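You operate a simulated robot arm through the tools that you are given. There is no shell and no other tool.

You are at the controls of a simulated robot arm. One attempt, no reset.

TASK
Rinse slide L5 at the blue table, blot it and label it.
Fine: blot on the white pad; one press of the orange button; the slide stays in the label dispenser; leave the other slides.

Only the result counts: the job must be done as asked and must still hold three seconds after the hand-in. Knocking over, shifting, dropping, spilling or breaking anything else fails it.

THE ROBOT
A 7-joint arm with a two-finger parallel gripper, fixed in place. Base frame: the origin is at the foot of the arm, x ahead of it, y to its left, z up; the work surface is at about z = 0.883. Readings come in m, degrees, newtons and seconds.
With the tool pointing down near the work surface it reaches from about 0.48 to 0.92 m from the base axis. Its first joint turns from -115.0 to 115.0 degrees. Payload 3.91 kg.
The tool frame sits at the grasp point between the pads (the TCP): z along the fingers, y along the line on which they close. The tips reach 0.03 m beyond it. The gripper opens to 0.11 m. The fingers are 0.02 m wide and 0.01 m thick; the gripper's body (0.048 by 0.112 m) begins 0.055 m behind the TCP.
Orientation is that of the tool frame in the base frame, as a unit quaternion [x, y, z, w]. With the fingers straight down and closing along the base's y, the tool's x points along the base's -x, its y along +y and its z along -z.

THE INTERFACE
- The arm moves only by the tool send_rows. Its argument "deltas" is a list of rows, each an object of numbers (a shift or turn left out is 0, a gripper value left out holds the last): "rx", "ry", "rz": the turn, a rotation vector about the tool's x, y, z in units of 45 degrees (1.0 is 45 degrees); "dx", "dy", "dz": the shift along the tool's x, y, z in units of 150 mm (1.0 is 150 mm); "gripper": the opening in per cent of the stroke, from 0 (shut) to 100 (fully open). In form: [{"rx": .., "ry": .., "rz": .., "dx": .., "dy": .., "dz": .., "gripper": ..}, ...]. A call has 1 to 20 rows; each row is the pose to reach, as a shift and turn from the pose commanded when the call began, along the tool's axes at that moment. A call with a number of a shift or a turn outside -1 to 1 is refused whole. A row lasts 0.2 s, in which the tool goes at most 0.05 m and 8.6 degrees; a call with a longer step from one row to the next is refused whole, and so is a gripper value outside its range. Where a pose cannot be reached the arm comes as near as it can. A force on the tool above 40 N (or 10 N above the force at the start of the call, whichever is more), or a blocked arm, ends the call early, and 0.2 s more pass. Each finger travels about 0.153 m/s and halts on what it meets, pressing with about 25 N; the grip force reading is that of the motor and also rises with nothing between the fingers. The clock runs only during rows and for 0.2 s after the last one: add rows that repeat a pose to give the fingers time. The reply holds the time, the measured pose of the TCP, the force on the tool along the base axes, the opening and the grip force, in the units named above and with some noise, with the torque about the TCP (base axes, N m) and any sound that the robot's microphone picked up.
- Cameras (640 x 400 px; columns grow to the right, rows downward): "scene" is fixed at [0.2198, -0.6505, 1.482]; the picture's right is [0.79, -0.61, 0.00], its down [-0.37, -0.48, -0.79] and it looks along [0.49, 0.63, -0.61] (base axes); focal length 317 px, centre (320, 200). "wrist" rides on the gripper at [0.072, 0.017, -0.103] in the tool frame; the picture's right is [-0.23, 0.97, 0.00], its down [-0.76, -0.18, -0.62] and it looks along [-0.61, -0.14, 0.78] (tool axes); focal length 222 px, centre (320, 200).
- capture(camera): a new picture of that camera. No time passes.
- move_column(by): slides the trunk up (or, below 0, down) by that many m; the arm rides with it, the base frame stays. It gives what a move gives, with no picture.
- point_at(camera, pixels): there is no depth. For up to 12 entries [column, row, z] of the newest picture of that camera ("zoom" is the newest enlarged one), the place [x, y] in the base frame at which the ray of that pixel passes the height z, good to about 0.003 m. No time passes.
- zoom(camera, box): a new picture of the part [left, top, right, bottom] of that camera's present view, enlarged. No time passes.
- sign_off(): hands the job in; it is judged then, once.

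Leave the gripper open and the arm clear of the work at the hand-in unless told otherwise.

The tools are called as a command line: name --argument value ..., lists and objects as JSON in quotes. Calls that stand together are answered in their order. send_rows: Moves the arm, as the interface text tells. Its arguments: {"type":"object","properties":{"deltas":{"type":"array","items":{"type":"object","properties":{"rx":{"type":"number"},"ry":{"type":"number"},"rz":{"type":"number"},"dx":{"type":"number"},"dy":{"type":"number"},"dz":{"type":"number"},"gripper":{"type":"number"}}}}},"required":["deltas"]} The other tools are called the same way: move_column (by) slides the trunk up or down; capture (camera) takes a picture; point_at (camera, pixels) gives the place at which the rays of pixels pass given heights; zoom (camera, box) takes an enlarged picture of a part of a camera's view; sign_off () hands the job in.

At the start:

```text
time: 0.0
tcp_pos: [0.5943, -0.3019, 1.265]
ee_rot: [0.001, 1.0, 0.0, 0.0]
ft_force: [0.3, 0.2, -0.1]
moment: [-0.03, 0.0, 0.04]
finger_gap: 0.1096
finger_force: 0.0
trunk travel left (down, up): [-0.775, 0.215]
```

scene: 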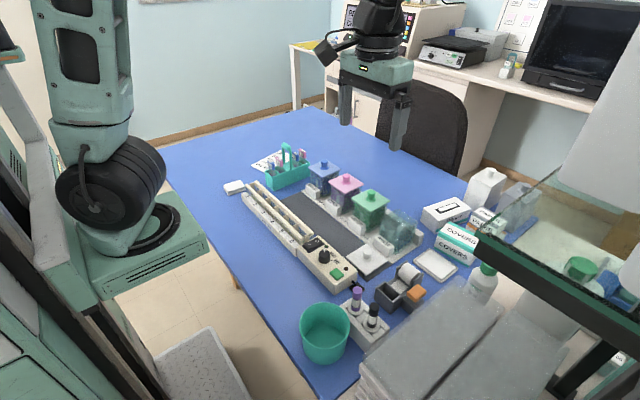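
wrist: 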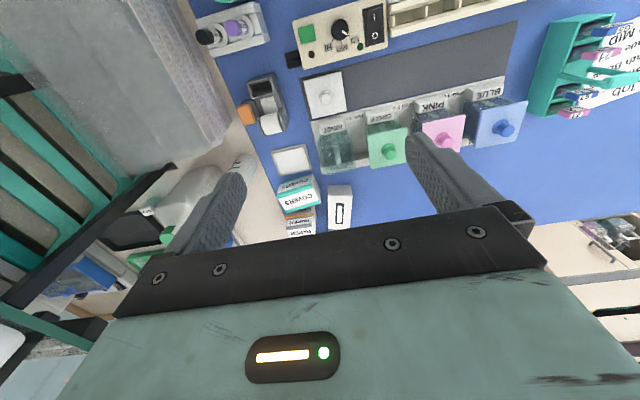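

The scene shows a blue table with a slide rack (teal, around 287,170), staining jars, a slide warmer, a white pad, and a label dispenser with an orange button near (415,292). I'll zoom in on these parts to identify each one.

zoom --camera "scene" --box '[220, 130, 340, 205]'

zoom --camera "scene" --box '[300, 150, 460, 250]'

zoom --camera "scene" --box '[320, 220, 480, 320]'

zoom --camera "wrist" --box '[480, 0, 640, 130]'

zoom --camera "wrist" --box '[220, 60, 380, 220]'

```text
5.33 times, centred on (280, 168) of scene
```

zoom: 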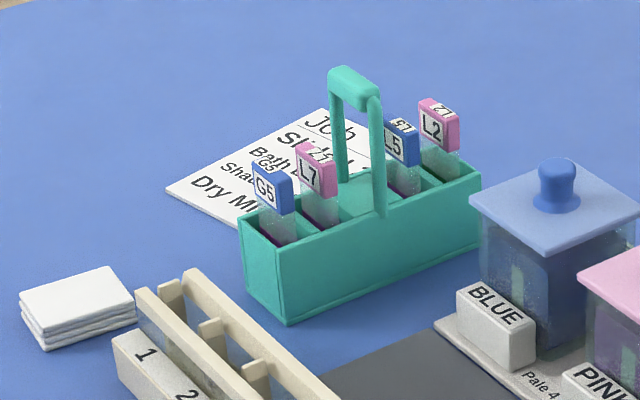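

```text
4.00 times, centred on (380, 200) of scene
```

zoom: 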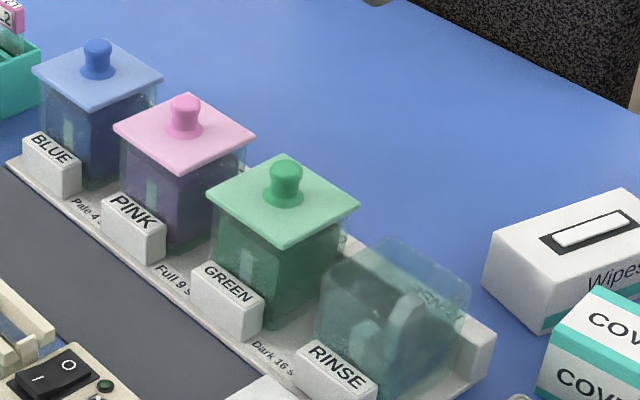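

```text
4.00 times, centred on (400, 270) of scene
```

zoom: 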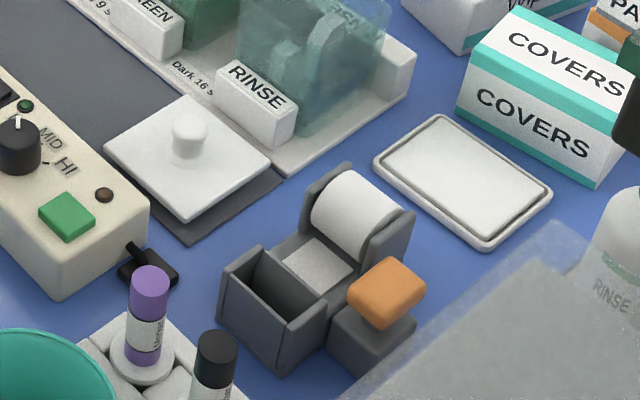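

```text
3.08 times, centred on (560, 65) of wrist
```

zoom: 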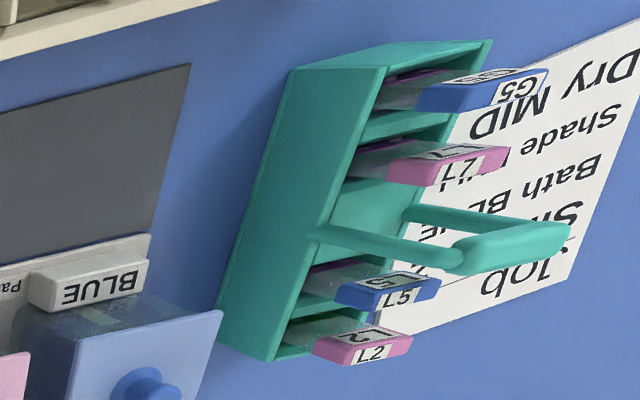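

```text
2.50 times, centred on (300, 140) of wrist
```

zoom: 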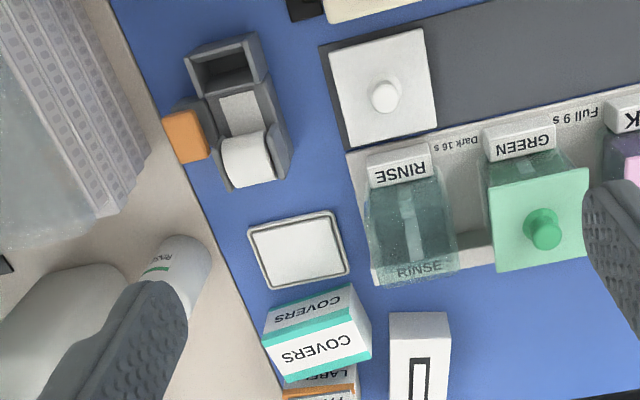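

I see L5 (blue, white label) in the teal rack, the open RINSE jar, the white pad, and the label dispenser with its slot and orange button. Next I'll get coordinates of these from the current pictures.

point_at --camera "wrist" --pixels '[[291, 160, 0.89], [335, 150, 0.93], [267, 93, 0.91], [247, 114, 0.93], [325, 95, 0.89], [556, 70, 0.95], [582, 92, 0.96], [575, 112, 0.96], [603, 28, 0.96], [593, 53, 0.96]]'

zoom --camera "scene" --box '[360, 195, 440, 260]'

zoom --camera "scene" --box '[245, 135, 325, 195]'

```text
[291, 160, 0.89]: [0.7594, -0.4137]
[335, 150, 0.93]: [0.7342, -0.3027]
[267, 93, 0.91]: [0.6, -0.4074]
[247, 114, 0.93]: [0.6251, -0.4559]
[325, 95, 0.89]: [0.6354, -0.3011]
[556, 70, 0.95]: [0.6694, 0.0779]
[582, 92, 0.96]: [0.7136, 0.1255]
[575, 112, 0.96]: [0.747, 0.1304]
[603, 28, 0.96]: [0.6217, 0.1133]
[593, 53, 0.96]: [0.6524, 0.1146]
```

```text
6.15 times, centred on (400, 228) of scene
```

zoom: 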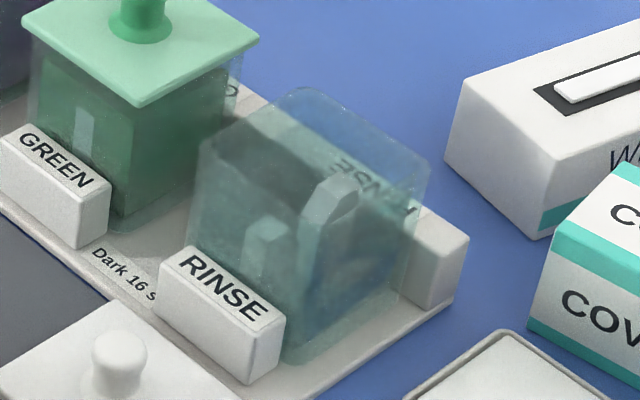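

```text
6.67 times, centred on (285, 165) of scene
```

zoom: 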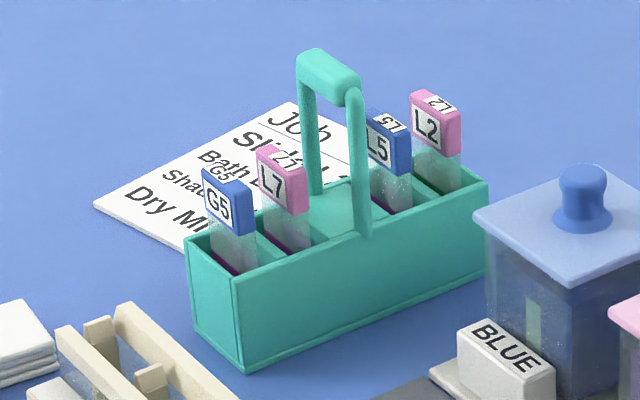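

The rack's long axis runs roughly along x at about (0.62–0.75, 0.11). I want closer views of the rack and the card, so I'll move the arm to the left (+y) at the current height, where nothing is in the way.

send_rows --deltas '[{"dy": 0.25, "dx": 0.08}, {"dy": 0.5, "dx": 0.16}, {"dy": 0.75, "dx": 0.24}, {"dy": 1.0, "dx": 0.32}]'

send_rows --deltas '[{"dy": 0.25, "dx": 0.08}, {"dy": 0.5, "dx": 0.16}, {"dy": 0.75, "dx": 0.24}, {"dy": 1.0, "dx": 0.32}]'

capture --camera "wrist"

```text
time: 1.0
tcp_pos: [0.5457, -0.152, 1.2653]
ee_rot: [0.001, 1.0, -0.001, 0.0]
ft_force: [1.2, -0.3, -0.3]
moment: [0.03, 0.02, 0.03]
finger_gap: 0.1101
finger_force: 0.1
trunk travel left (down, up): [-0.775, 0.215]
```

```text
time: 2.0
tcp_pos: [0.4987, -0.0022, 1.2669]
ee_rot: [0.0, 1.0, 0.001, 0.0]
ft_force: [-0.6, 0.1, -0.2]
moment: [0.03, -0.01, -0.02]
finger_gap: 0.1099
finger_force: 0.1
trunk travel left (down, up): [-0.775, 0.215]
```

```text
taken
```

wrist: 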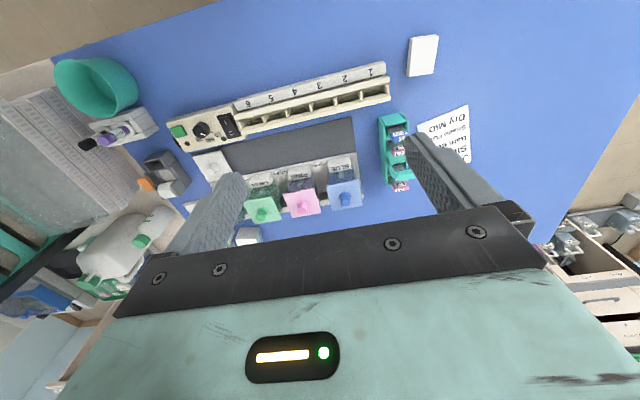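

The rack is now at about (398,155) in the wrist view, with the card to its right. I'll zoom in on it.

zoom --camera "wrist" --box '[365, 95, 485, 200]'

```text
3.81 times, centred on (425, 148) of wrist
```

zoom: 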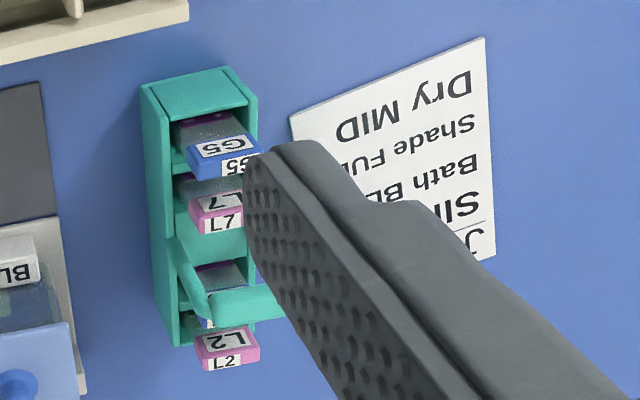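

The left finger blocks part of the view. I'll move left and down to get a better look, still well above everything.

send_rows --deltas '[{"dy": 0.25, "dz": 0.2}, {"dy": 0.5, "dz": 0.4}, {"dy": 0.7, "dz": 0.6}, {"dy": 0.7, "dz": 0.8}]'

capture --camera "wrist"

zoom --camera "wrist" --box '[240, 60, 420, 210]'

```text
time: 3.0
tcp_pos: [0.4976, 0.1029, 1.1458]
ee_rot: [0.001, 1.0, 0.0, 0.0]
ft_force: [-0.5, 0.6, 0.3]
moment: [-0.02, 0.0, 0.01]
finger_gap: 0.1098
finger_force: 0.1
trunk travel left (down, up): [-0.775, 0.215]
```

```text
taken
```

wrist: 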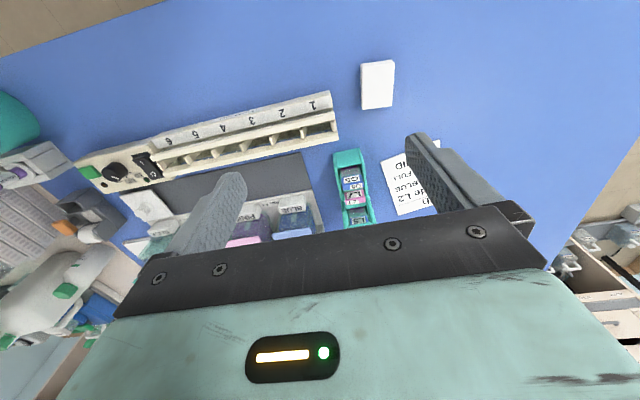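

```text
2.67 times, centred on (330, 135) of wrist
```

zoom: 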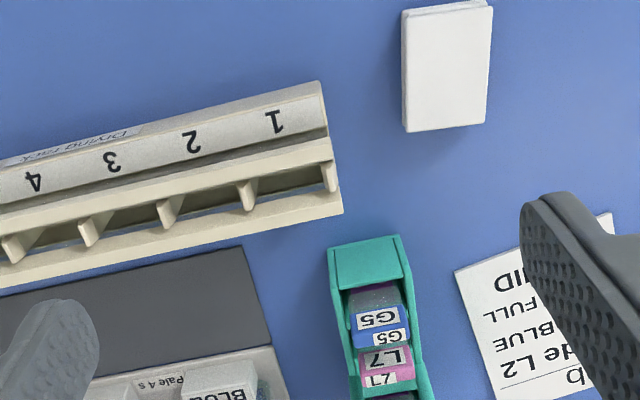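

The card reads "Slide L2, Bath BLUE, Shade FULL, Dry MID". That is a job for L2, so it doesn't apply to L5. By triangulation L5's tab sits at about (0.719, 0.128, 0.96). Next I'll turn the tool -90° in yaw so the wrist camera views the rack from the -y side, staying at z above 1.1.

send_rows --deltas '[{"rz": -0.167, "dx": -0.1, "dy": -0.07}, {"rz": -0.333, "dx": -0.2, "dy": -0.13}, {"rz": -0.5, "dx": -0.3, "dy": -0.2}, {"rz": -0.667, "dx": -0.4, "dy": -0.27}, {"rz": -0.833, "dx": -0.5, "dy": -0.33}, {"rz": -1.0, "dx": -0.6, "dy": -0.4}]'

send_rows --deltas '[{"rz": -0.167, "dx": -0.02, "dy": -0.12, "dz": 0.03}, {"rz": -0.333, "dx": -0.05, "dy": -0.24, "dz": 0.06}, {"rz": -0.5, "dx": -0.07, "dy": -0.36, "dz": 0.09}, {"rz": -0.667, "dx": -0.09, "dy": -0.48, "dz": 0.12}, {"rz": -0.833, "dx": -0.11, "dy": -0.6, "dz": 0.15}, {"rz": -1.0, "dx": -0.137, "dy": -0.73, "dz": 0.173}]'

capture --camera "wrist"

capture --camera "scene"

```text
time: 4.4
tcp_pos: [0.5875, 0.0422, 1.1464]
ee_rot: [-0.383, 0.924, 0.0, 0.0]
ft_force: [0.8, 1.2, -0.1]
moment: [0.01, -0.02, 0.01]
finger_gap: 0.1103
finger_force: 0.0
trunk travel left (down, up): [-0.775, 0.215]
```

```text
time: 5.8
tcp_pos: [0.6801, -0.0201, 1.1202]
ee_rot: [0.708, -0.707, 0.0, 0.001]
ft_force: [0.3, -0.5, -0.5]
moment: [-0.03, 0.01, 0.01]
finger_gap: 0.1099
finger_force: 0.2
trunk travel left (down, up): [-0.775, 0.215]
```

```text
taken
```

wrist: 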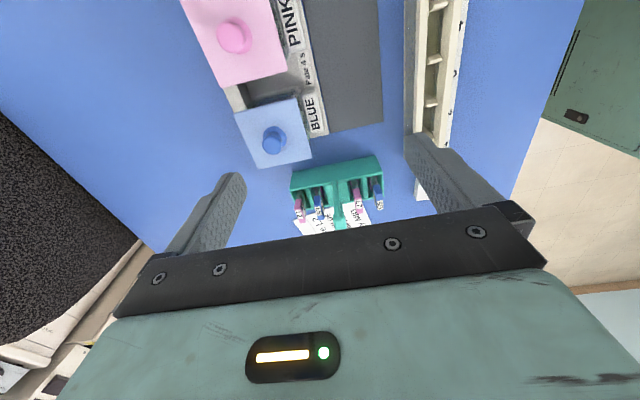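

```text
taken
```

scene: 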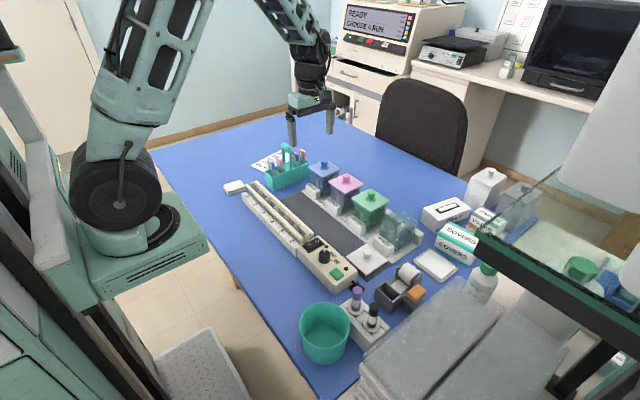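

The view is as predicted, with the rack at (338,190). I'll zoom in on it.

zoom --camera "wrist" --box '[270, 140, 410, 240]'

zoom --camera "scene" --box '[255, 135, 325, 190]'

```text
4.00 times, centred on (340, 190) of wrist
```

zoom: 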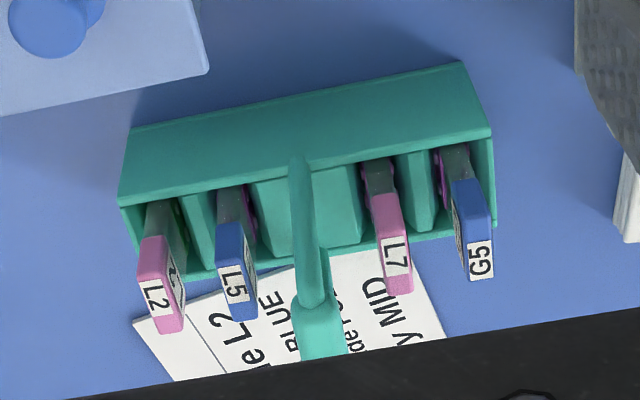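

```text
7.27 times, centred on (290, 162) of scene
```

zoom: 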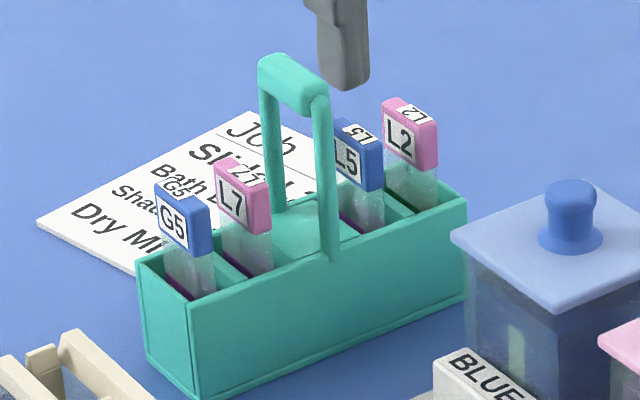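

The view is clear. L5's tab is at about zoom pixel (237,290) and the handle at (320,320). I'll triangulate the tab, handle and rack rim using both cameras.

point_at --camera "scene" --pixels '[[295.8, 153.2, 0.96], [295.8, 153.2, 0.97], [295.8, 153.2, 0.98], [290.5, 146.8, 1.0], [290.5, 146.8, 1.01], [290.5, 146.8, 1.02]]'

point_at --camera "wrist" --pixels '[[319.25, 213.75, 0.96], [319.25, 213.75, 0.97], [319.25, 213.75, 0.98], [340, 226, 1.0], [340, 226, 1.01], [340, 226, 1.02], [313.5, 207.5, 0.97], [321, 220, 0.97], [290, 191, 0.93], [292, 173, 0.93], [385, 157, 0.93]]'

zoom --camera "wrist" --box '[285, 175, 355, 225]'

```text
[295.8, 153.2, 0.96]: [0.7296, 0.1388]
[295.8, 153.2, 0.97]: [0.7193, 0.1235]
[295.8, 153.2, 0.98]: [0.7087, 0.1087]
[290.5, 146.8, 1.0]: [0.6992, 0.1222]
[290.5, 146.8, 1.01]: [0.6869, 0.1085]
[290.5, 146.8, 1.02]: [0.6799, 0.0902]
```

```text
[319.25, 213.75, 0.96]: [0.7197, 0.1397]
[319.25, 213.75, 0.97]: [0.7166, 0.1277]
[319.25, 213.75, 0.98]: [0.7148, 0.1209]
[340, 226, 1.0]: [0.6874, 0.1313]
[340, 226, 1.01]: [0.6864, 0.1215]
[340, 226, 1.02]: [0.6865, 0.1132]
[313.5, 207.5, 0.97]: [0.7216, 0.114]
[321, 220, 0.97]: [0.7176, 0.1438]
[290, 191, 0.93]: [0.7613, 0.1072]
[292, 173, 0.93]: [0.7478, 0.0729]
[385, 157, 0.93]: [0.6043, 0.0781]
```

```text
8.00 times, centred on (320, 200) of wrist
```

zoom: 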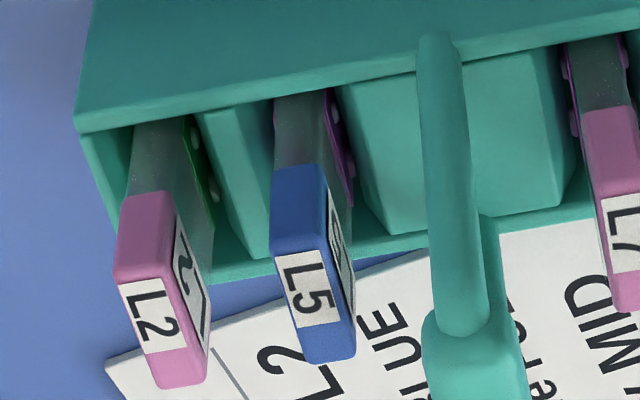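

L5's top face is clear in this view. I'll measure the rack's edges for its yaw and the tab's edge directions.

point_at --camera "wrist" --pixels '[[293, 172.5, 0.883], [375.5, 155.5, 0.883], [289.5, 190.75, 0.92], [383, 173.25, 0.92], [289.5, 190.75, 0.93], [383, 173.25, 0.93], [314.1, 206.25, 0.968], [320.6, 206.25, 0.968], [318.8, 220.4, 0.968], [324.3, 219, 0.968], [379.4, 218, 1.0], [340, 226, 1.01]]'

```text
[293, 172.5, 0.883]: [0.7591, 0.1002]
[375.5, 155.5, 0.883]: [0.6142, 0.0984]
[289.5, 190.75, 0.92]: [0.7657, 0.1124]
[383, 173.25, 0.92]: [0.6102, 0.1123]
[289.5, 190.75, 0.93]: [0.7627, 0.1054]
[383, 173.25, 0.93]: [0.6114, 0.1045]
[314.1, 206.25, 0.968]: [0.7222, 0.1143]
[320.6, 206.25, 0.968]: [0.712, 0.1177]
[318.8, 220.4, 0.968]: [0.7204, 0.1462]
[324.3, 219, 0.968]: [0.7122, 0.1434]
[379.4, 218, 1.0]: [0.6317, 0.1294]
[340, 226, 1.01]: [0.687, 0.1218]
```

The rack is aligned with the x axis (front face y≈0.10, rim z≈0.93). L5's tab spans x≈0.712–0.7215, y≈0.116–0.1445, with its top at z≈0.968. The handle bar is at x≈0.687, with its top at z≈1.01. Before grasping, I'll look at the dispenser, pad and rinse jar, turning the yaw back on the way.

send_rows --deltas '[{"rz": 0.167, "dx": 0.145, "dy": 0.117}, {"rz": 0.333, "dx": 0.289, "dy": 0.233}, {"rz": 0.5, "dx": 0.433, "dy": 0.35}, {"rz": 0.667, "dx": 0.578, "dy": 0.467}, {"rz": 0.833, "dx": 0.722, "dy": 0.583}, {"rz": 1.0, "dx": 0.867, "dy": 0.7}]'

send_rows --deltas '[{"rz": 0.167, "dx": 0.161}, {"rz": 0.333, "dx": 0.322}, {"rz": 0.5, "dx": 0.483}, {"rz": 0.667, "dx": 0.644}, {"rz": 0.833, "dx": 0.805}, {"rz": 1.0, "dx": 0.966, "dy": 0.024}]'

send_rows --deltas '[{"dy": -0.25}, {"dy": -0.5}, {"dy": -0.75}, {"dy": -1.0}]'

capture --camera "wrist"

capture --camera "scene"

```text
time: 7.2
tcp_pos: [0.576, -0.1502, 1.1211]
ee_rot: [-0.381, 0.924, 0.0, 0.001]
ft_force: [0.2, 0.6, -0.7]
moment: [0.0, 0.0, 0.01]
finger_gap: 0.1103
finger_force: 0.1
trunk travel left (down, up): [-0.775, 0.215]
```

```text
time: 8.6
tcp_pos: [0.4702, -0.2502, 1.1183]
ee_rot: [0.0, 1.0, 0.0, 0.0]
ft_force: [-0.8, 0.5, 0.6]
moment: [0.02, 0.0, 0.0]
finger_gap: 0.1102
finger_force: 0.1
trunk travel left (down, up): [-0.775, 0.215]
```

```text
time: 9.6
tcp_pos: [0.4702, -0.4004, 1.1202]
ee_rot: [0.001, 1.0, 0.0, 0.0]
ft_force: [0.1, -0.2, 0.2]
moment: [-0.03, 0.03, -0.01]
finger_gap: 0.1099
finger_force: 0.0
trunk travel left (down, up): [-0.775, 0.215]
```

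```text
taken
```

wrist: 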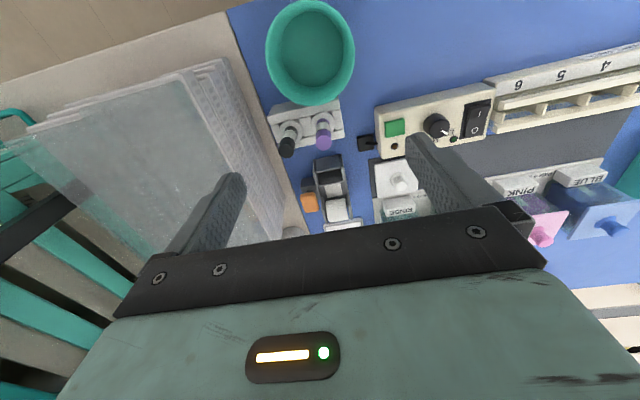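

```text
taken
```

scene: 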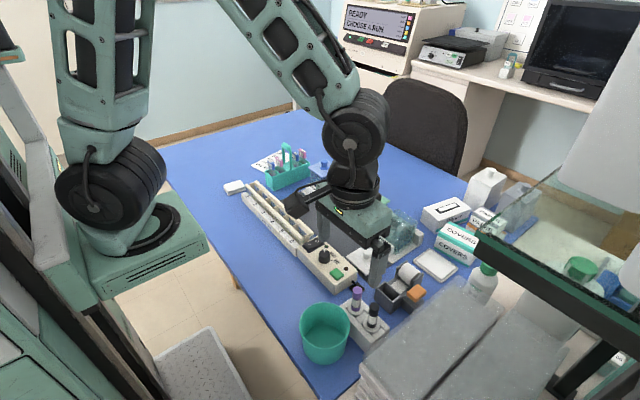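

The dispenser is at about (328,190) in the wrist view. I'll zoom in on it, and on the stack to its left, to judge clearances.

zoom --camera "wrist" --box '[285, 140, 405, 230]'

zoom --camera "scene" --box '[370, 250, 440, 315]'

zoom --camera "scene" --box '[380, 220, 500, 300]'

```text
4.44 times, centred on (345, 185) of wrist
```

zoom: 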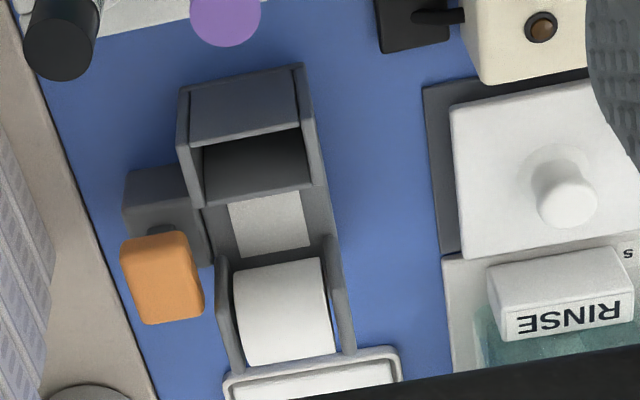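

```text
6.15 times, centred on (405, 282) of scene
```

zoom: 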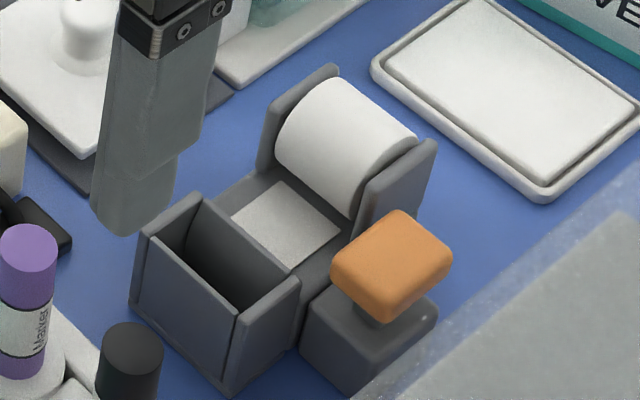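

```text
5.00 times, centred on (440, 260) of scene
```

zoom: 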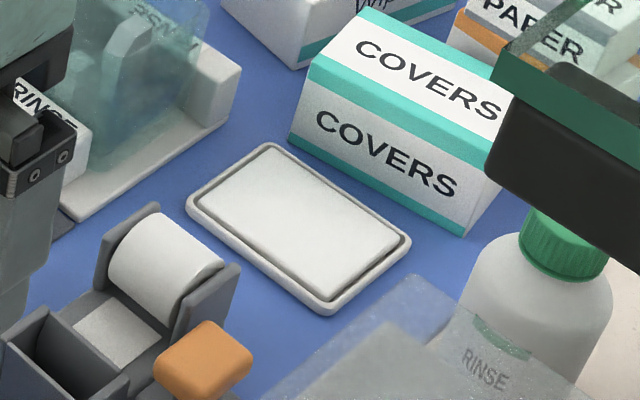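

The pocket is an open-topped box at the dispenser's -x end, and its opening is wide along y, which matches the slide's orientation in the rack. I'll triangulate the pocket, button, pad and jar.

point_at --camera "scene" --pixels '[[375.7, 287.7, 0.91], [375.7, 287.7, 0.93], [384.7, 281.2, 0.91], [384.7, 281.2, 0.93], [401.7, 295, 0.91], [401.7, 295, 0.93], [391.2, 302.3, 0.91], [391.2, 302.3, 0.93], [416, 290, 0.92], [416, 290, 0.93], [416, 290, 0.94]]'

point_at --camera "wrist" --pixels '[[315.7, 173.3, 0.91], [315.7, 173.3, 0.93], [340.5, 168.6, 0.91], [340.5, 168.6, 0.93], [318.4, 186.1, 0.91], [318.4, 186.1, 0.93], [343.9, 182.1, 0.91], [343.9, 182.1, 0.93], [309.3, 202.6, 0.92], [309.3, 202.6, 0.93], [309.3, 202.6, 0.94]]'

```text
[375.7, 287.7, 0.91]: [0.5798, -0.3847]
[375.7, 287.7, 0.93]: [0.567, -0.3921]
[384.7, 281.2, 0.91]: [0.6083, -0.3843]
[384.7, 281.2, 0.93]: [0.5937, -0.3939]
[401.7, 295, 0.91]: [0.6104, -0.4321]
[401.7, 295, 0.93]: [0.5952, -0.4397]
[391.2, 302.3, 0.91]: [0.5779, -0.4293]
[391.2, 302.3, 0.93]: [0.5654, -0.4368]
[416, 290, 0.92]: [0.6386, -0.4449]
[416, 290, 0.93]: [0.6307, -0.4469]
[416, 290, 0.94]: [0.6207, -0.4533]
```

```text
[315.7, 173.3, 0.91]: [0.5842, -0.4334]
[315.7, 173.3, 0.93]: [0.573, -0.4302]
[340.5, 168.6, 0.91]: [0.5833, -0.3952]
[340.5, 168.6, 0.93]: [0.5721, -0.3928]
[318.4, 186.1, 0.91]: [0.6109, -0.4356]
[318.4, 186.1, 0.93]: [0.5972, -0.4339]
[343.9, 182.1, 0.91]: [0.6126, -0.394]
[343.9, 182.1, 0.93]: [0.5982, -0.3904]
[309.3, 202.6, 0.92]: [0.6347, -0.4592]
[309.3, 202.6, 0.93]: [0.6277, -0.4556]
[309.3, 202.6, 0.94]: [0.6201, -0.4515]
```

The pocket opening is roughly x 0.568–0.598, y -0.437 to -0.391, top z≈0.928, and the button's top is at about (0.620,-0.452,0.94). Next I'll move forward to look down into the rinse jar and at the pad.

send_rows --deltas '[{"dx": -0.22, "dy": 0.15}, {"dx": -0.44, "dy": 0.3}, {"dx": -0.66, "dy": 0.43}, {"dx": -0.87, "dy": 0.53}]'

capture --camera "wrist"

zoom --camera "wrist" --box '[250, 140, 410, 230]'

```text
time: 10.6
tcp_pos: [0.6004, -0.3216, 1.1201]
ee_rot: [0.0, 1.0, -0.001, 0.0]
ft_force: [-1.4, -0.5, -0.5]
moment: [-0.03, -0.04, 0.02]
finger_gap: 0.1098
finger_force: 0.1
trunk travel left (down, up): [-0.775, 0.215]
```

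```text
taken
```

wrist: 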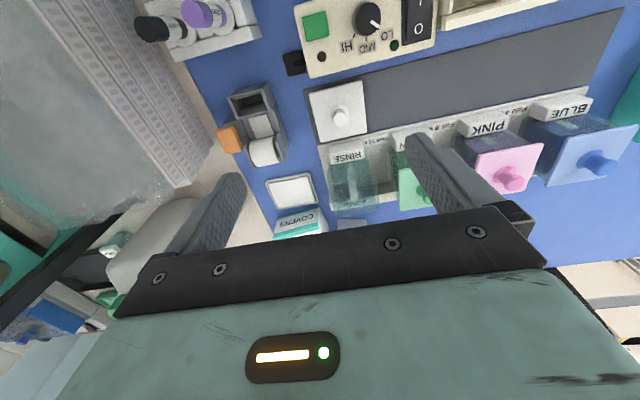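

```text
4.00 times, centred on (330, 185) of wrist
```

zoom: 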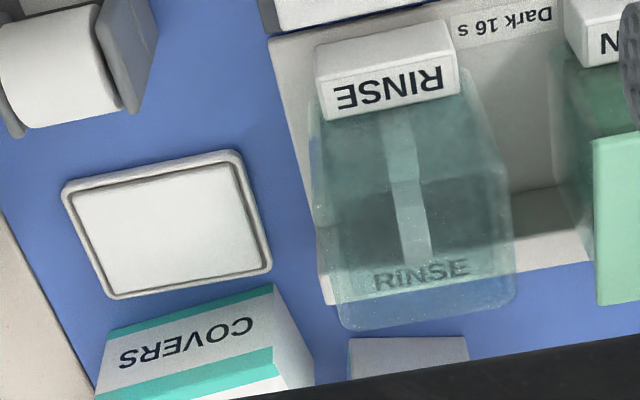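

I'll zoom in further on the rinse jar to check that it's open and see what is inside.

zoom --camera "wrist" --box '[320, 140, 390, 220]'

zoom --camera "scene" --box '[370, 190, 450, 260]'

capture --camera "scene"

```text
5.00 times, centred on (355, 180) of wrist
```

zoom: 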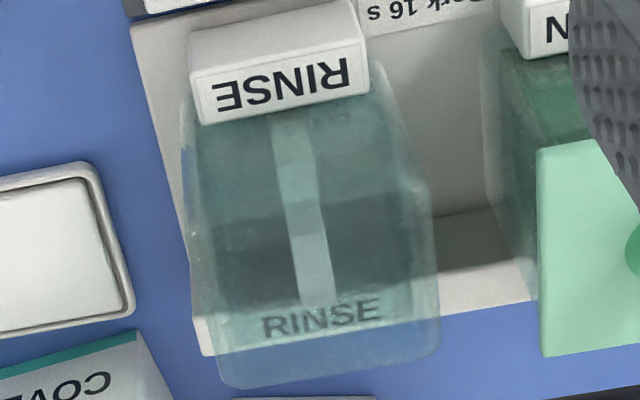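

```text
5.71 times, centred on (410, 225) of scene
```

zoom: 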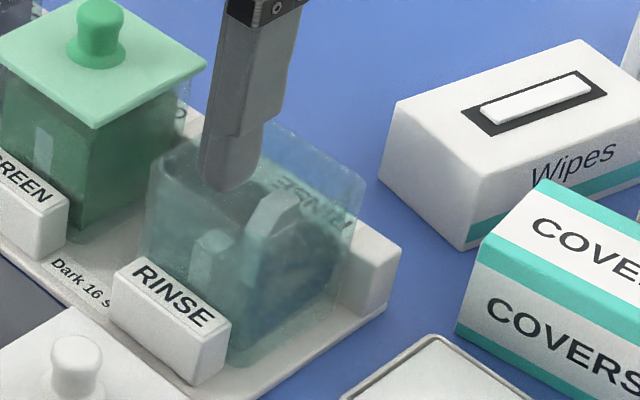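

```text
taken
```

scene: 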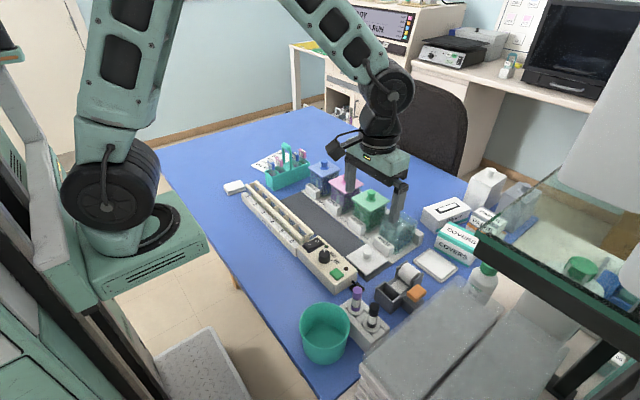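

The rinse jar looks open, with its lid apparently lying on the dark mat. I'll triangulate the jar rim from both cameras.

point_at --camera "scene" --pixels '[[380, 219.1, 0.94], [380, 219.1, 0.96], [380, 219.1, 0.98], [396.7, 209.8, 0.94], [396.7, 209.8, 0.96], [396.7, 209.8, 0.98], [418.2, 222.3, 0.94], [418.2, 222.3, 0.96], [418.2, 222.3, 0.98]]'

point_at --camera "wrist" --pixels '[[328.6, 185, 0.94], [328.6, 185, 0.96], [376.6, 176.6, 0.94], [376.6, 176.6, 0.96], [336, 217, 0.94], [336, 217, 0.96], [379, 209, 0.94], [379, 209, 0.96], [347, 145.5, 0.883], [301, 180, 0.89], [331, 150, 0.883]]'

```text
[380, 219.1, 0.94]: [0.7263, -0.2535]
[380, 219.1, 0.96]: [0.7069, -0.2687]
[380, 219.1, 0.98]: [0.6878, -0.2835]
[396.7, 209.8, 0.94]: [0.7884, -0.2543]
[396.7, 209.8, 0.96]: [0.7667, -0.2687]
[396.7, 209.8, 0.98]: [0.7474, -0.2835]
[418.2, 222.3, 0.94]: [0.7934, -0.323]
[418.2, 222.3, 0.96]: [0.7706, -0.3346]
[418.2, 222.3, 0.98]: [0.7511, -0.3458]
```

```text
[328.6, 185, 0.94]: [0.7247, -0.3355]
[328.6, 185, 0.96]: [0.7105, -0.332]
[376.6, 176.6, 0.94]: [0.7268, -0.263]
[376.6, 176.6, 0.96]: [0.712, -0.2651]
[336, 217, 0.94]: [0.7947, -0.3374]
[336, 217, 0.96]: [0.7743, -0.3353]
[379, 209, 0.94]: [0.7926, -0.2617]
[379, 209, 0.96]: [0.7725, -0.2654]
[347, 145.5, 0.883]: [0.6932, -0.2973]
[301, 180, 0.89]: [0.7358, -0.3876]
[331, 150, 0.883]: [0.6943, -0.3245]
```

The jar rim is at z≈0.958, x 0.710–0.772, y -0.335 to -0.266, with its centre at about (0.741,-0.300). I'll measure the pad near the jar and compare it with the white stack by the drying rack.

point_at --camera "wrist" --pixels '[[268.75, 186.25, 0.89], [308.75, 176.25, 0.89], [315.5, 201.25, 0.89], [276.25, 208.75, 0.89], [265.5, 183, 0.887], [317.5, 202, 0.887]]'

zoom --camera "scene" --box '[215, 170, 265, 205]'

zoom --camera "scene" --box '[405, 235, 475, 290]'

zoom --camera "scene" --box '[430, 150, 560, 250]'

```text
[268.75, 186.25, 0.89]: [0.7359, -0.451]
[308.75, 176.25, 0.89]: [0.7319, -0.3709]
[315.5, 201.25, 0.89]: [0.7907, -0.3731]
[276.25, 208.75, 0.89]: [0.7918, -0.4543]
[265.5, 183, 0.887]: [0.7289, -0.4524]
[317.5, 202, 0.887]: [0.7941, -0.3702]
```

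```text
11.43 times, centred on (240, 188) of scene
```

zoom: 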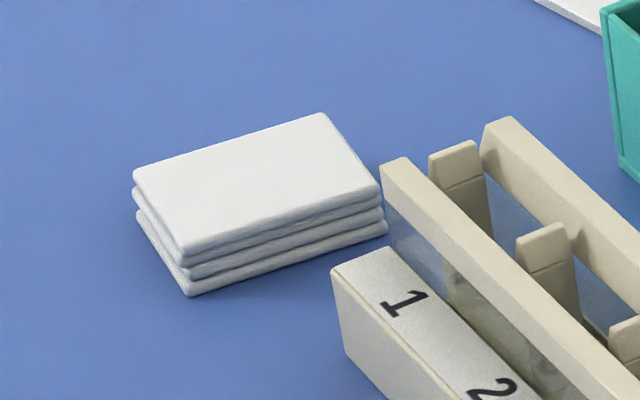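

```text
7.27 times, centred on (440, 262) of scene
```

zoom: 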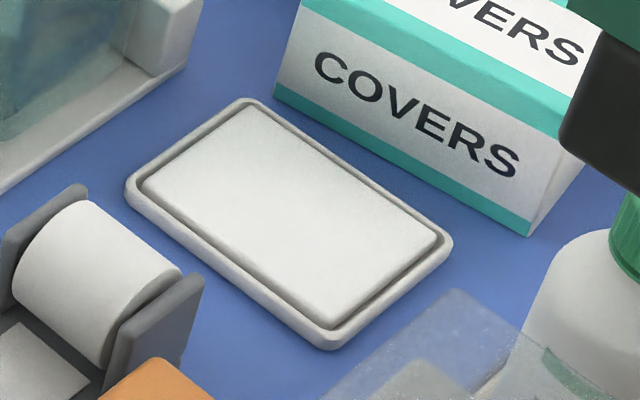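

```text
4.00 times, centred on (495, 200) of scene
```

zoom: 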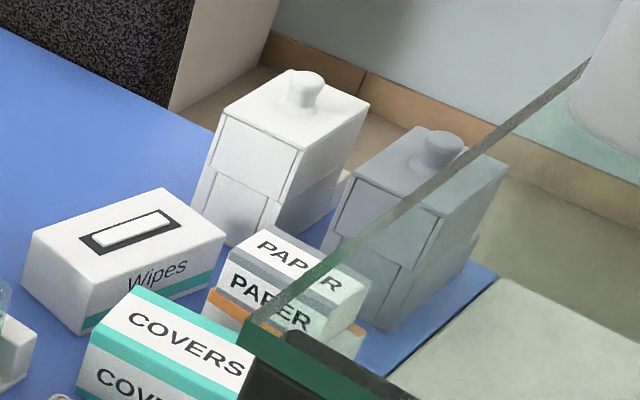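

The tray item near the jar is the blotting pad, and the stack by the rack is folded cloths. The pad's surface spans x 0.734–0.791, y -0.452 to -0.372. There is also a glass shelf on the right that may hang near the dispenser, so I'll map it before working there.

zoom --camera "scene" --box '[440, 150, 640, 400]'

zoom --camera "wrist" --box '[0, 130, 260, 330]'

```text
1.60 times, centred on (540, 275) of scene
```

zoom: 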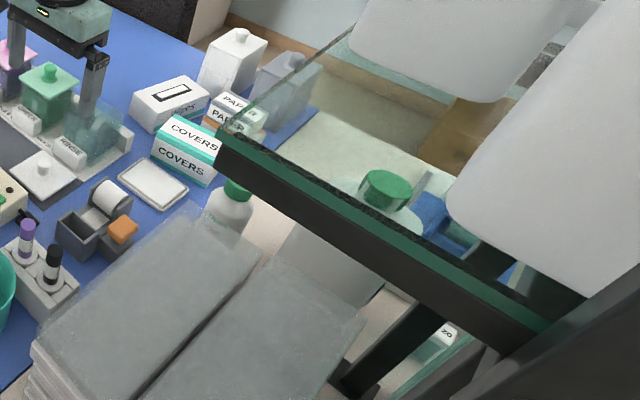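

```text
2.00 times, centred on (130, 230) of wrist
```

zoom: 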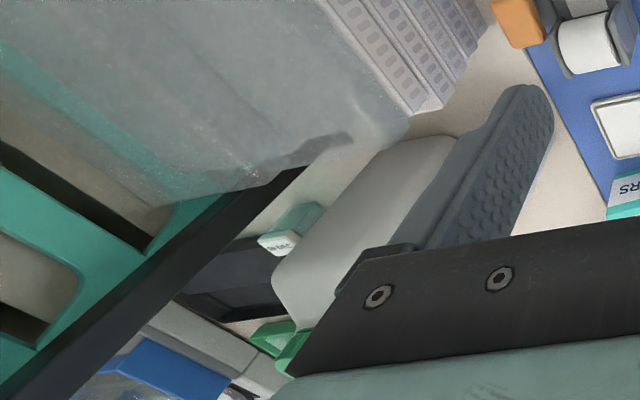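

I need to know exactly where that black-edged glass shelf is, because the dispenser is near it. I'll rise a bit and yaw +90° so the wrist camera looks toward -y.

send_rows --deltas '[{"rz": 0.167, "dy": 0.08, "dz": -0.1}, {"rz": 0.333, "dy": 0.16, "dz": -0.2}, {"rz": 0.5, "dy": 0.24, "dz": -0.3}, {"rz": 0.667, "dy": 0.32, "dz": -0.4}, {"rz": 0.833, "dy": 0.4, "dz": -0.5}, {"rz": 1.0, "dy": 0.47, "dz": -0.6}]'

send_rows --deltas '[{"rz": 0.167}, {"rz": 0.333}, {"rz": 0.5}, {"rz": 0.667}, {"rz": 0.833}, {"rz": 1.0}]'

capture --camera "wrist"

capture --camera "scene"

```text
time: 12.0
tcp_pos: [0.6008, -0.25, 1.2095]
ee_rot: [0.384, 0.923, 0.0, 0.001]
ft_force: [0.2, -0.9, 0.0]
moment: [-0.03, -0.01, -0.02]
finger_gap: 0.1102
finger_force: 0.0
trunk travel left (down, up): [-0.775, 0.215]
```

```text
time: 13.4
tcp_pos: [0.6008, -0.2492, 1.2088]
ee_rot: [0.708, 0.706, 0.0, 0.0]
ft_force: [-0.3, 0.2, 0.3]
moment: [0.02, 0.0, 0.02]
finger_gap: 0.1101
finger_force: 0.1
trunk travel left (down, up): [-0.775, 0.215]
```

```text
taken
```

wrist: 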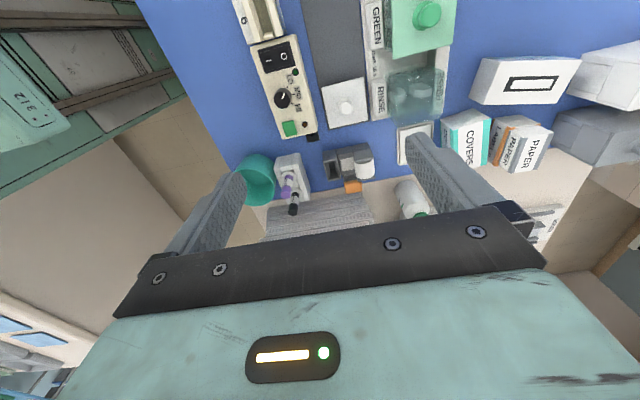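

```text
taken
```

scene: 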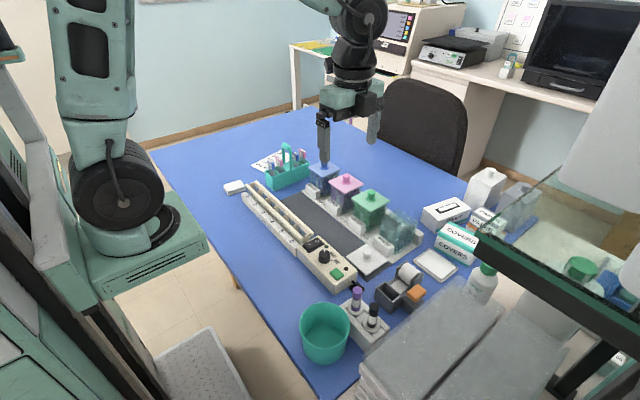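

The shelf isn't visible looking this far down. I'll tilt the tool about its y by about -40° so the camera looks toward -y nearly horizontally. The rotation is about the TCP at z=1.21, so it stays clear.

send_rows --deltas '[{"ry": -0.16}, {"ry": -0.32}, {"ry": -0.48}, {"ry": -0.64}, {"ry": -0.78}]'

capture --camera "wrist"

```text
time: 14.6
tcp_pos: [0.5994, -0.2507, 1.2093]
ee_rot: [0.674, 0.674, -0.213, 0.214]
ft_force: [0.1, -0.4, -0.5]
moment: [0.03, 0.01, 0.01]
finger_gap: 0.1099
finger_force: 0.1
trunk travel left (down, up): [-0.775, 0.215]
```

```text
taken
```

wrist: 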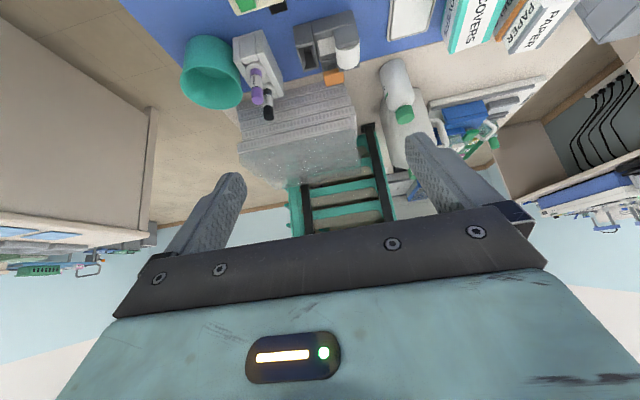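

I see a black and teal ladder-like frame beyond the grey stack, with a black rail end at (370,127). I'll get that rail's ray and cross it with the earlier picture.

point_at --camera "wrist" --pixels '[[370, 127, 0.8], [370, 127, 0.9], [370, 127, 1.0], [370, 127, 1.1], [388, 220, 0.9], [388, 220, 1.0], [388, 220, 1.1], [345, 105, 0.9], [345, 105, 0.95], [345, 105, 1.0], [240, 120, 0.95], [358, 150, 0.95]]'

zoom --camera "wrist" --box '[230, 60, 470, 240]'

```text
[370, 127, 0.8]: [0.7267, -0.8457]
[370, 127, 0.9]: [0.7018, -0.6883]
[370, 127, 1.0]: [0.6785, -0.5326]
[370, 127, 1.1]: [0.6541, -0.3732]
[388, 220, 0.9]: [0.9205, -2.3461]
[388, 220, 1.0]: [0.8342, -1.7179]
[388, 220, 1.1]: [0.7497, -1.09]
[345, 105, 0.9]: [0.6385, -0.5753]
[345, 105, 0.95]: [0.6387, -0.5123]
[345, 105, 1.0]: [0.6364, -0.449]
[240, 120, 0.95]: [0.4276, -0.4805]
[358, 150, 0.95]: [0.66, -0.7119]
```

```text
2.22 times, centred on (350, 150) of wrist
```

zoom: 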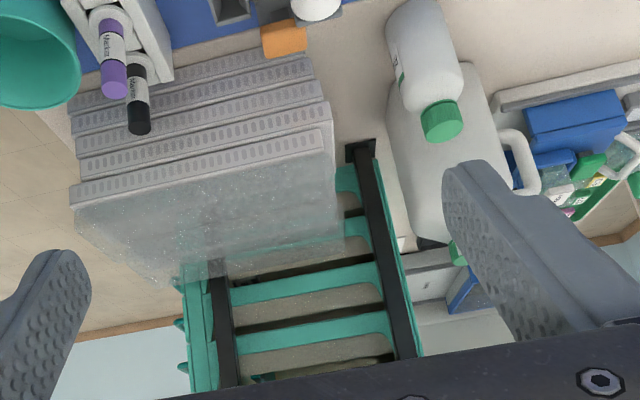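

The right post looks vertical, at about (0.70,-0.69). The glass shelf's height is still unclear, so I'll raise the arm for another viewpoint and zoom in.

zoom --camera "wrist" --box '[280, 115, 420, 240]'

zoom --camera "wrist" --box '[400, 50, 640, 260]'

zoom --camera "scene" --box '[440, 200, 640, 400]'

```text
3.20 times, centred on (350, 178) of wrist
```

zoom: 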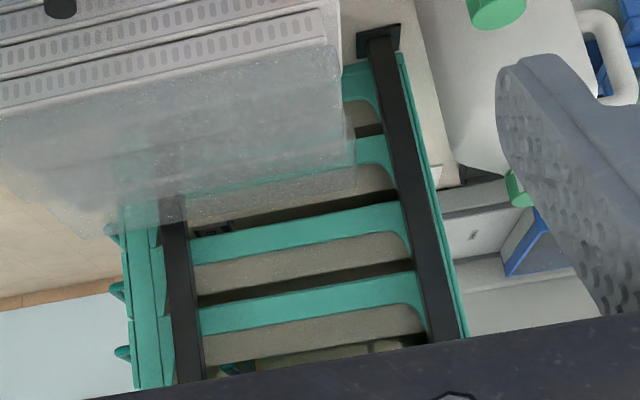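

```text
1.90 times, centred on (520, 155) of wrist
```

zoom: 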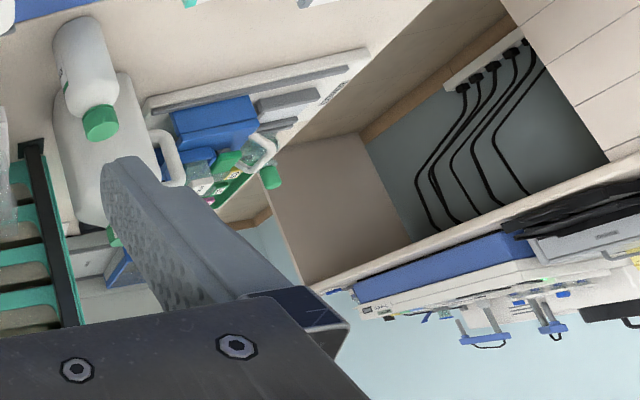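

```text
2.00 times, centred on (540, 300) of scene
```

zoom: 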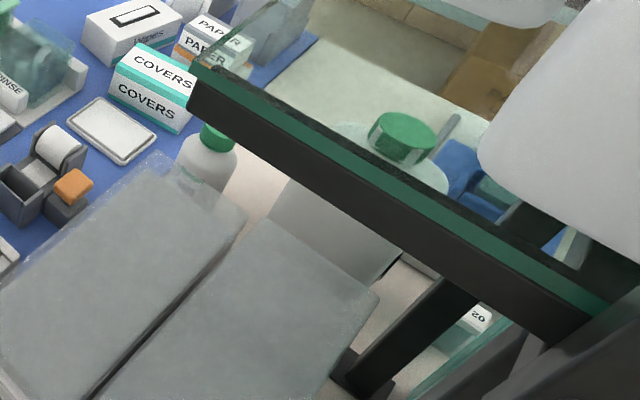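

From this view the shelf must be above z≈1.17, hidden behind the gripper. I'll raise the TCP 0.15 m straight up to see over it.

send_rows --deltas '[{"dx": -0.144, "dz": -0.205}, {"dx": -0.288, "dz": -0.41}, {"dx": -0.431, "dz": -0.614}, {"dx": -0.575, "dz": -0.818}]'

capture --camera "wrist"

```text
time: 15.6
tcp_pos: [0.6012, -0.2495, 1.3615]
ee_rot: [0.674, 0.674, -0.213, 0.213]
ft_force: [-0.6, 0.3, 0.9]
moment: [0.04, 0.04, -0.03]
finger_gap: 0.1102
finger_force: 0.0
trunk travel left (down, up): [-0.775, 0.215]
```

```text
taken
```

wrist: 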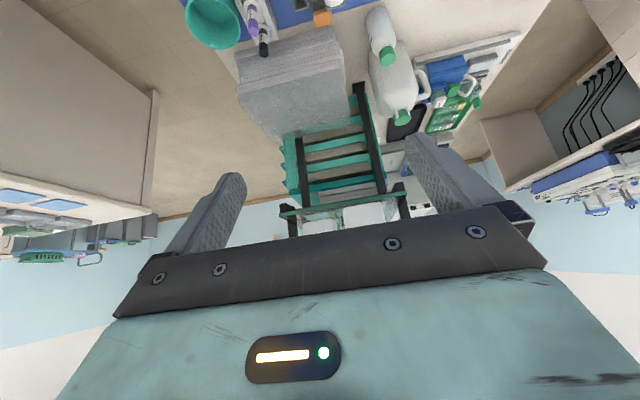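

zoom --camera "wrist" --box '[240, 60, 440, 240]'

point_at --camera "wrist" --pixels '[[283, 212, 1.2], [283, 212, 1.3], [404, 190, 1.2], [404, 190, 1.3], [383, 195, 1.1], [383, 195, 1.2], [359, 85, 0.9], [359, 85, 1.0]]'

```text
2.22 times, centred on (340, 150) of wrist
```

zoom: 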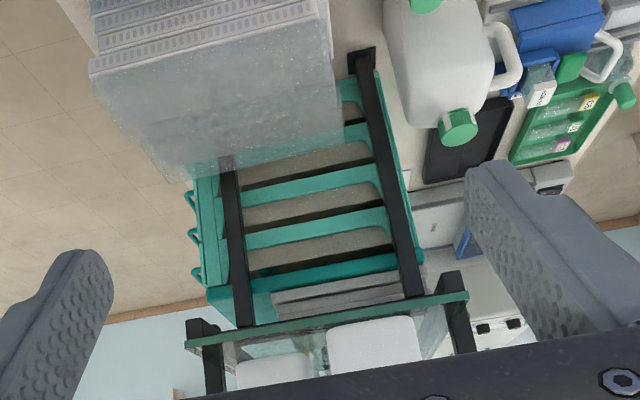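

```text
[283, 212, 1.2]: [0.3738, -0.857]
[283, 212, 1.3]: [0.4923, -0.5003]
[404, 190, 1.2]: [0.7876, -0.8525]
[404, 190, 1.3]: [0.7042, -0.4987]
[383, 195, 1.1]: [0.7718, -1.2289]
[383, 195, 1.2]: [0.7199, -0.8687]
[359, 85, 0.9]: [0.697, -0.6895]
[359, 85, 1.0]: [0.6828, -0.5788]
```

Mapped: the glass shelf's corner is at about (0.467,-0.570,1.28) and it lies at y<-0.57. The grey stack's near edge is at y≈-0.50, with its top at z≈1.0. Both are clear of my working area if I press the button with the gripper's narrow side along y. Now I'll un-tilt and go back to the original yaw over the rack.

send_rows --deltas '[{"ry": 0.16}, {"ry": 0.32}, {"ry": 0.48}, {"ry": 0.64}, {"ry": 0.78}]'

send_rows --deltas '[{"rz": -0.167, "dx": 0.16, "dy": 0.06}, {"rz": -0.333, "dx": 0.32, "dy": 0.12}, {"rz": -0.5, "dx": 0.48, "dy": 0.18}, {"rz": -0.667, "dx": 0.64, "dy": 0.24}, {"rz": -0.833, "dx": 0.8, "dy": 0.3}, {"rz": -1.0, "dx": 0.96, "dy": 0.36}]'

```text
time: 16.8
tcp_pos: [0.6011, -0.2495, 1.3605]
ee_rot: [0.708, 0.707, 0.001, 0.0]
ft_force: [0.1, -0.3, 0.6]
moment: [-0.03, -0.02, 0.0]
finger_gap: 0.1101
finger_force: 0.0
trunk travel left (down, up): [-0.775, 0.215]
```

```text
time: 18.2
tcp_pos: [0.6554, -0.1047, 1.3596]
ee_rot: [0.382, 0.924, 0.0, 0.0]
ft_force: [0.7, -1.2, 0.1]
moment: [0.01, -0.01, 0.01]
finger_gap: 0.1102
finger_force: 0.0
trunk travel left (down, up): [-0.775, 0.215]
```

Turning the remaining 45° back to the original yaw while moving toward the rack and descending a little. I'm still above z=1.25.

send_rows --deltas '[{"rz": -0.167, "dx": 0.063, "dy": 0.133, "dz": 0.11}, {"rz": -0.333, "dx": 0.126, "dy": 0.267, "dz": 0.22}, {"rz": -0.5, "dx": 0.189, "dy": 0.4, "dz": 0.33}, {"rz": -0.667, "dx": 0.251, "dy": 0.533, "dz": 0.44}, {"rz": -0.833, "dx": 0.314, "dy": 0.667, "dz": 0.55}, {"rz": -1.0, "dx": 0.377, "dy": 0.8, "dz": 0.667}]'

```text
time: 19.6
tcp_pos: [0.7003, 0.0184, 1.2607]
ee_rot: [-0.001, 1.0, 0.0, 0.0]
ft_force: [-0.6, -0.5, 0.3]
moment: [-0.01, 0.01, 0.02]
finger_gap: 0.1099
finger_force: 0.1
trunk travel left (down, up): [-0.775, 0.215]
```

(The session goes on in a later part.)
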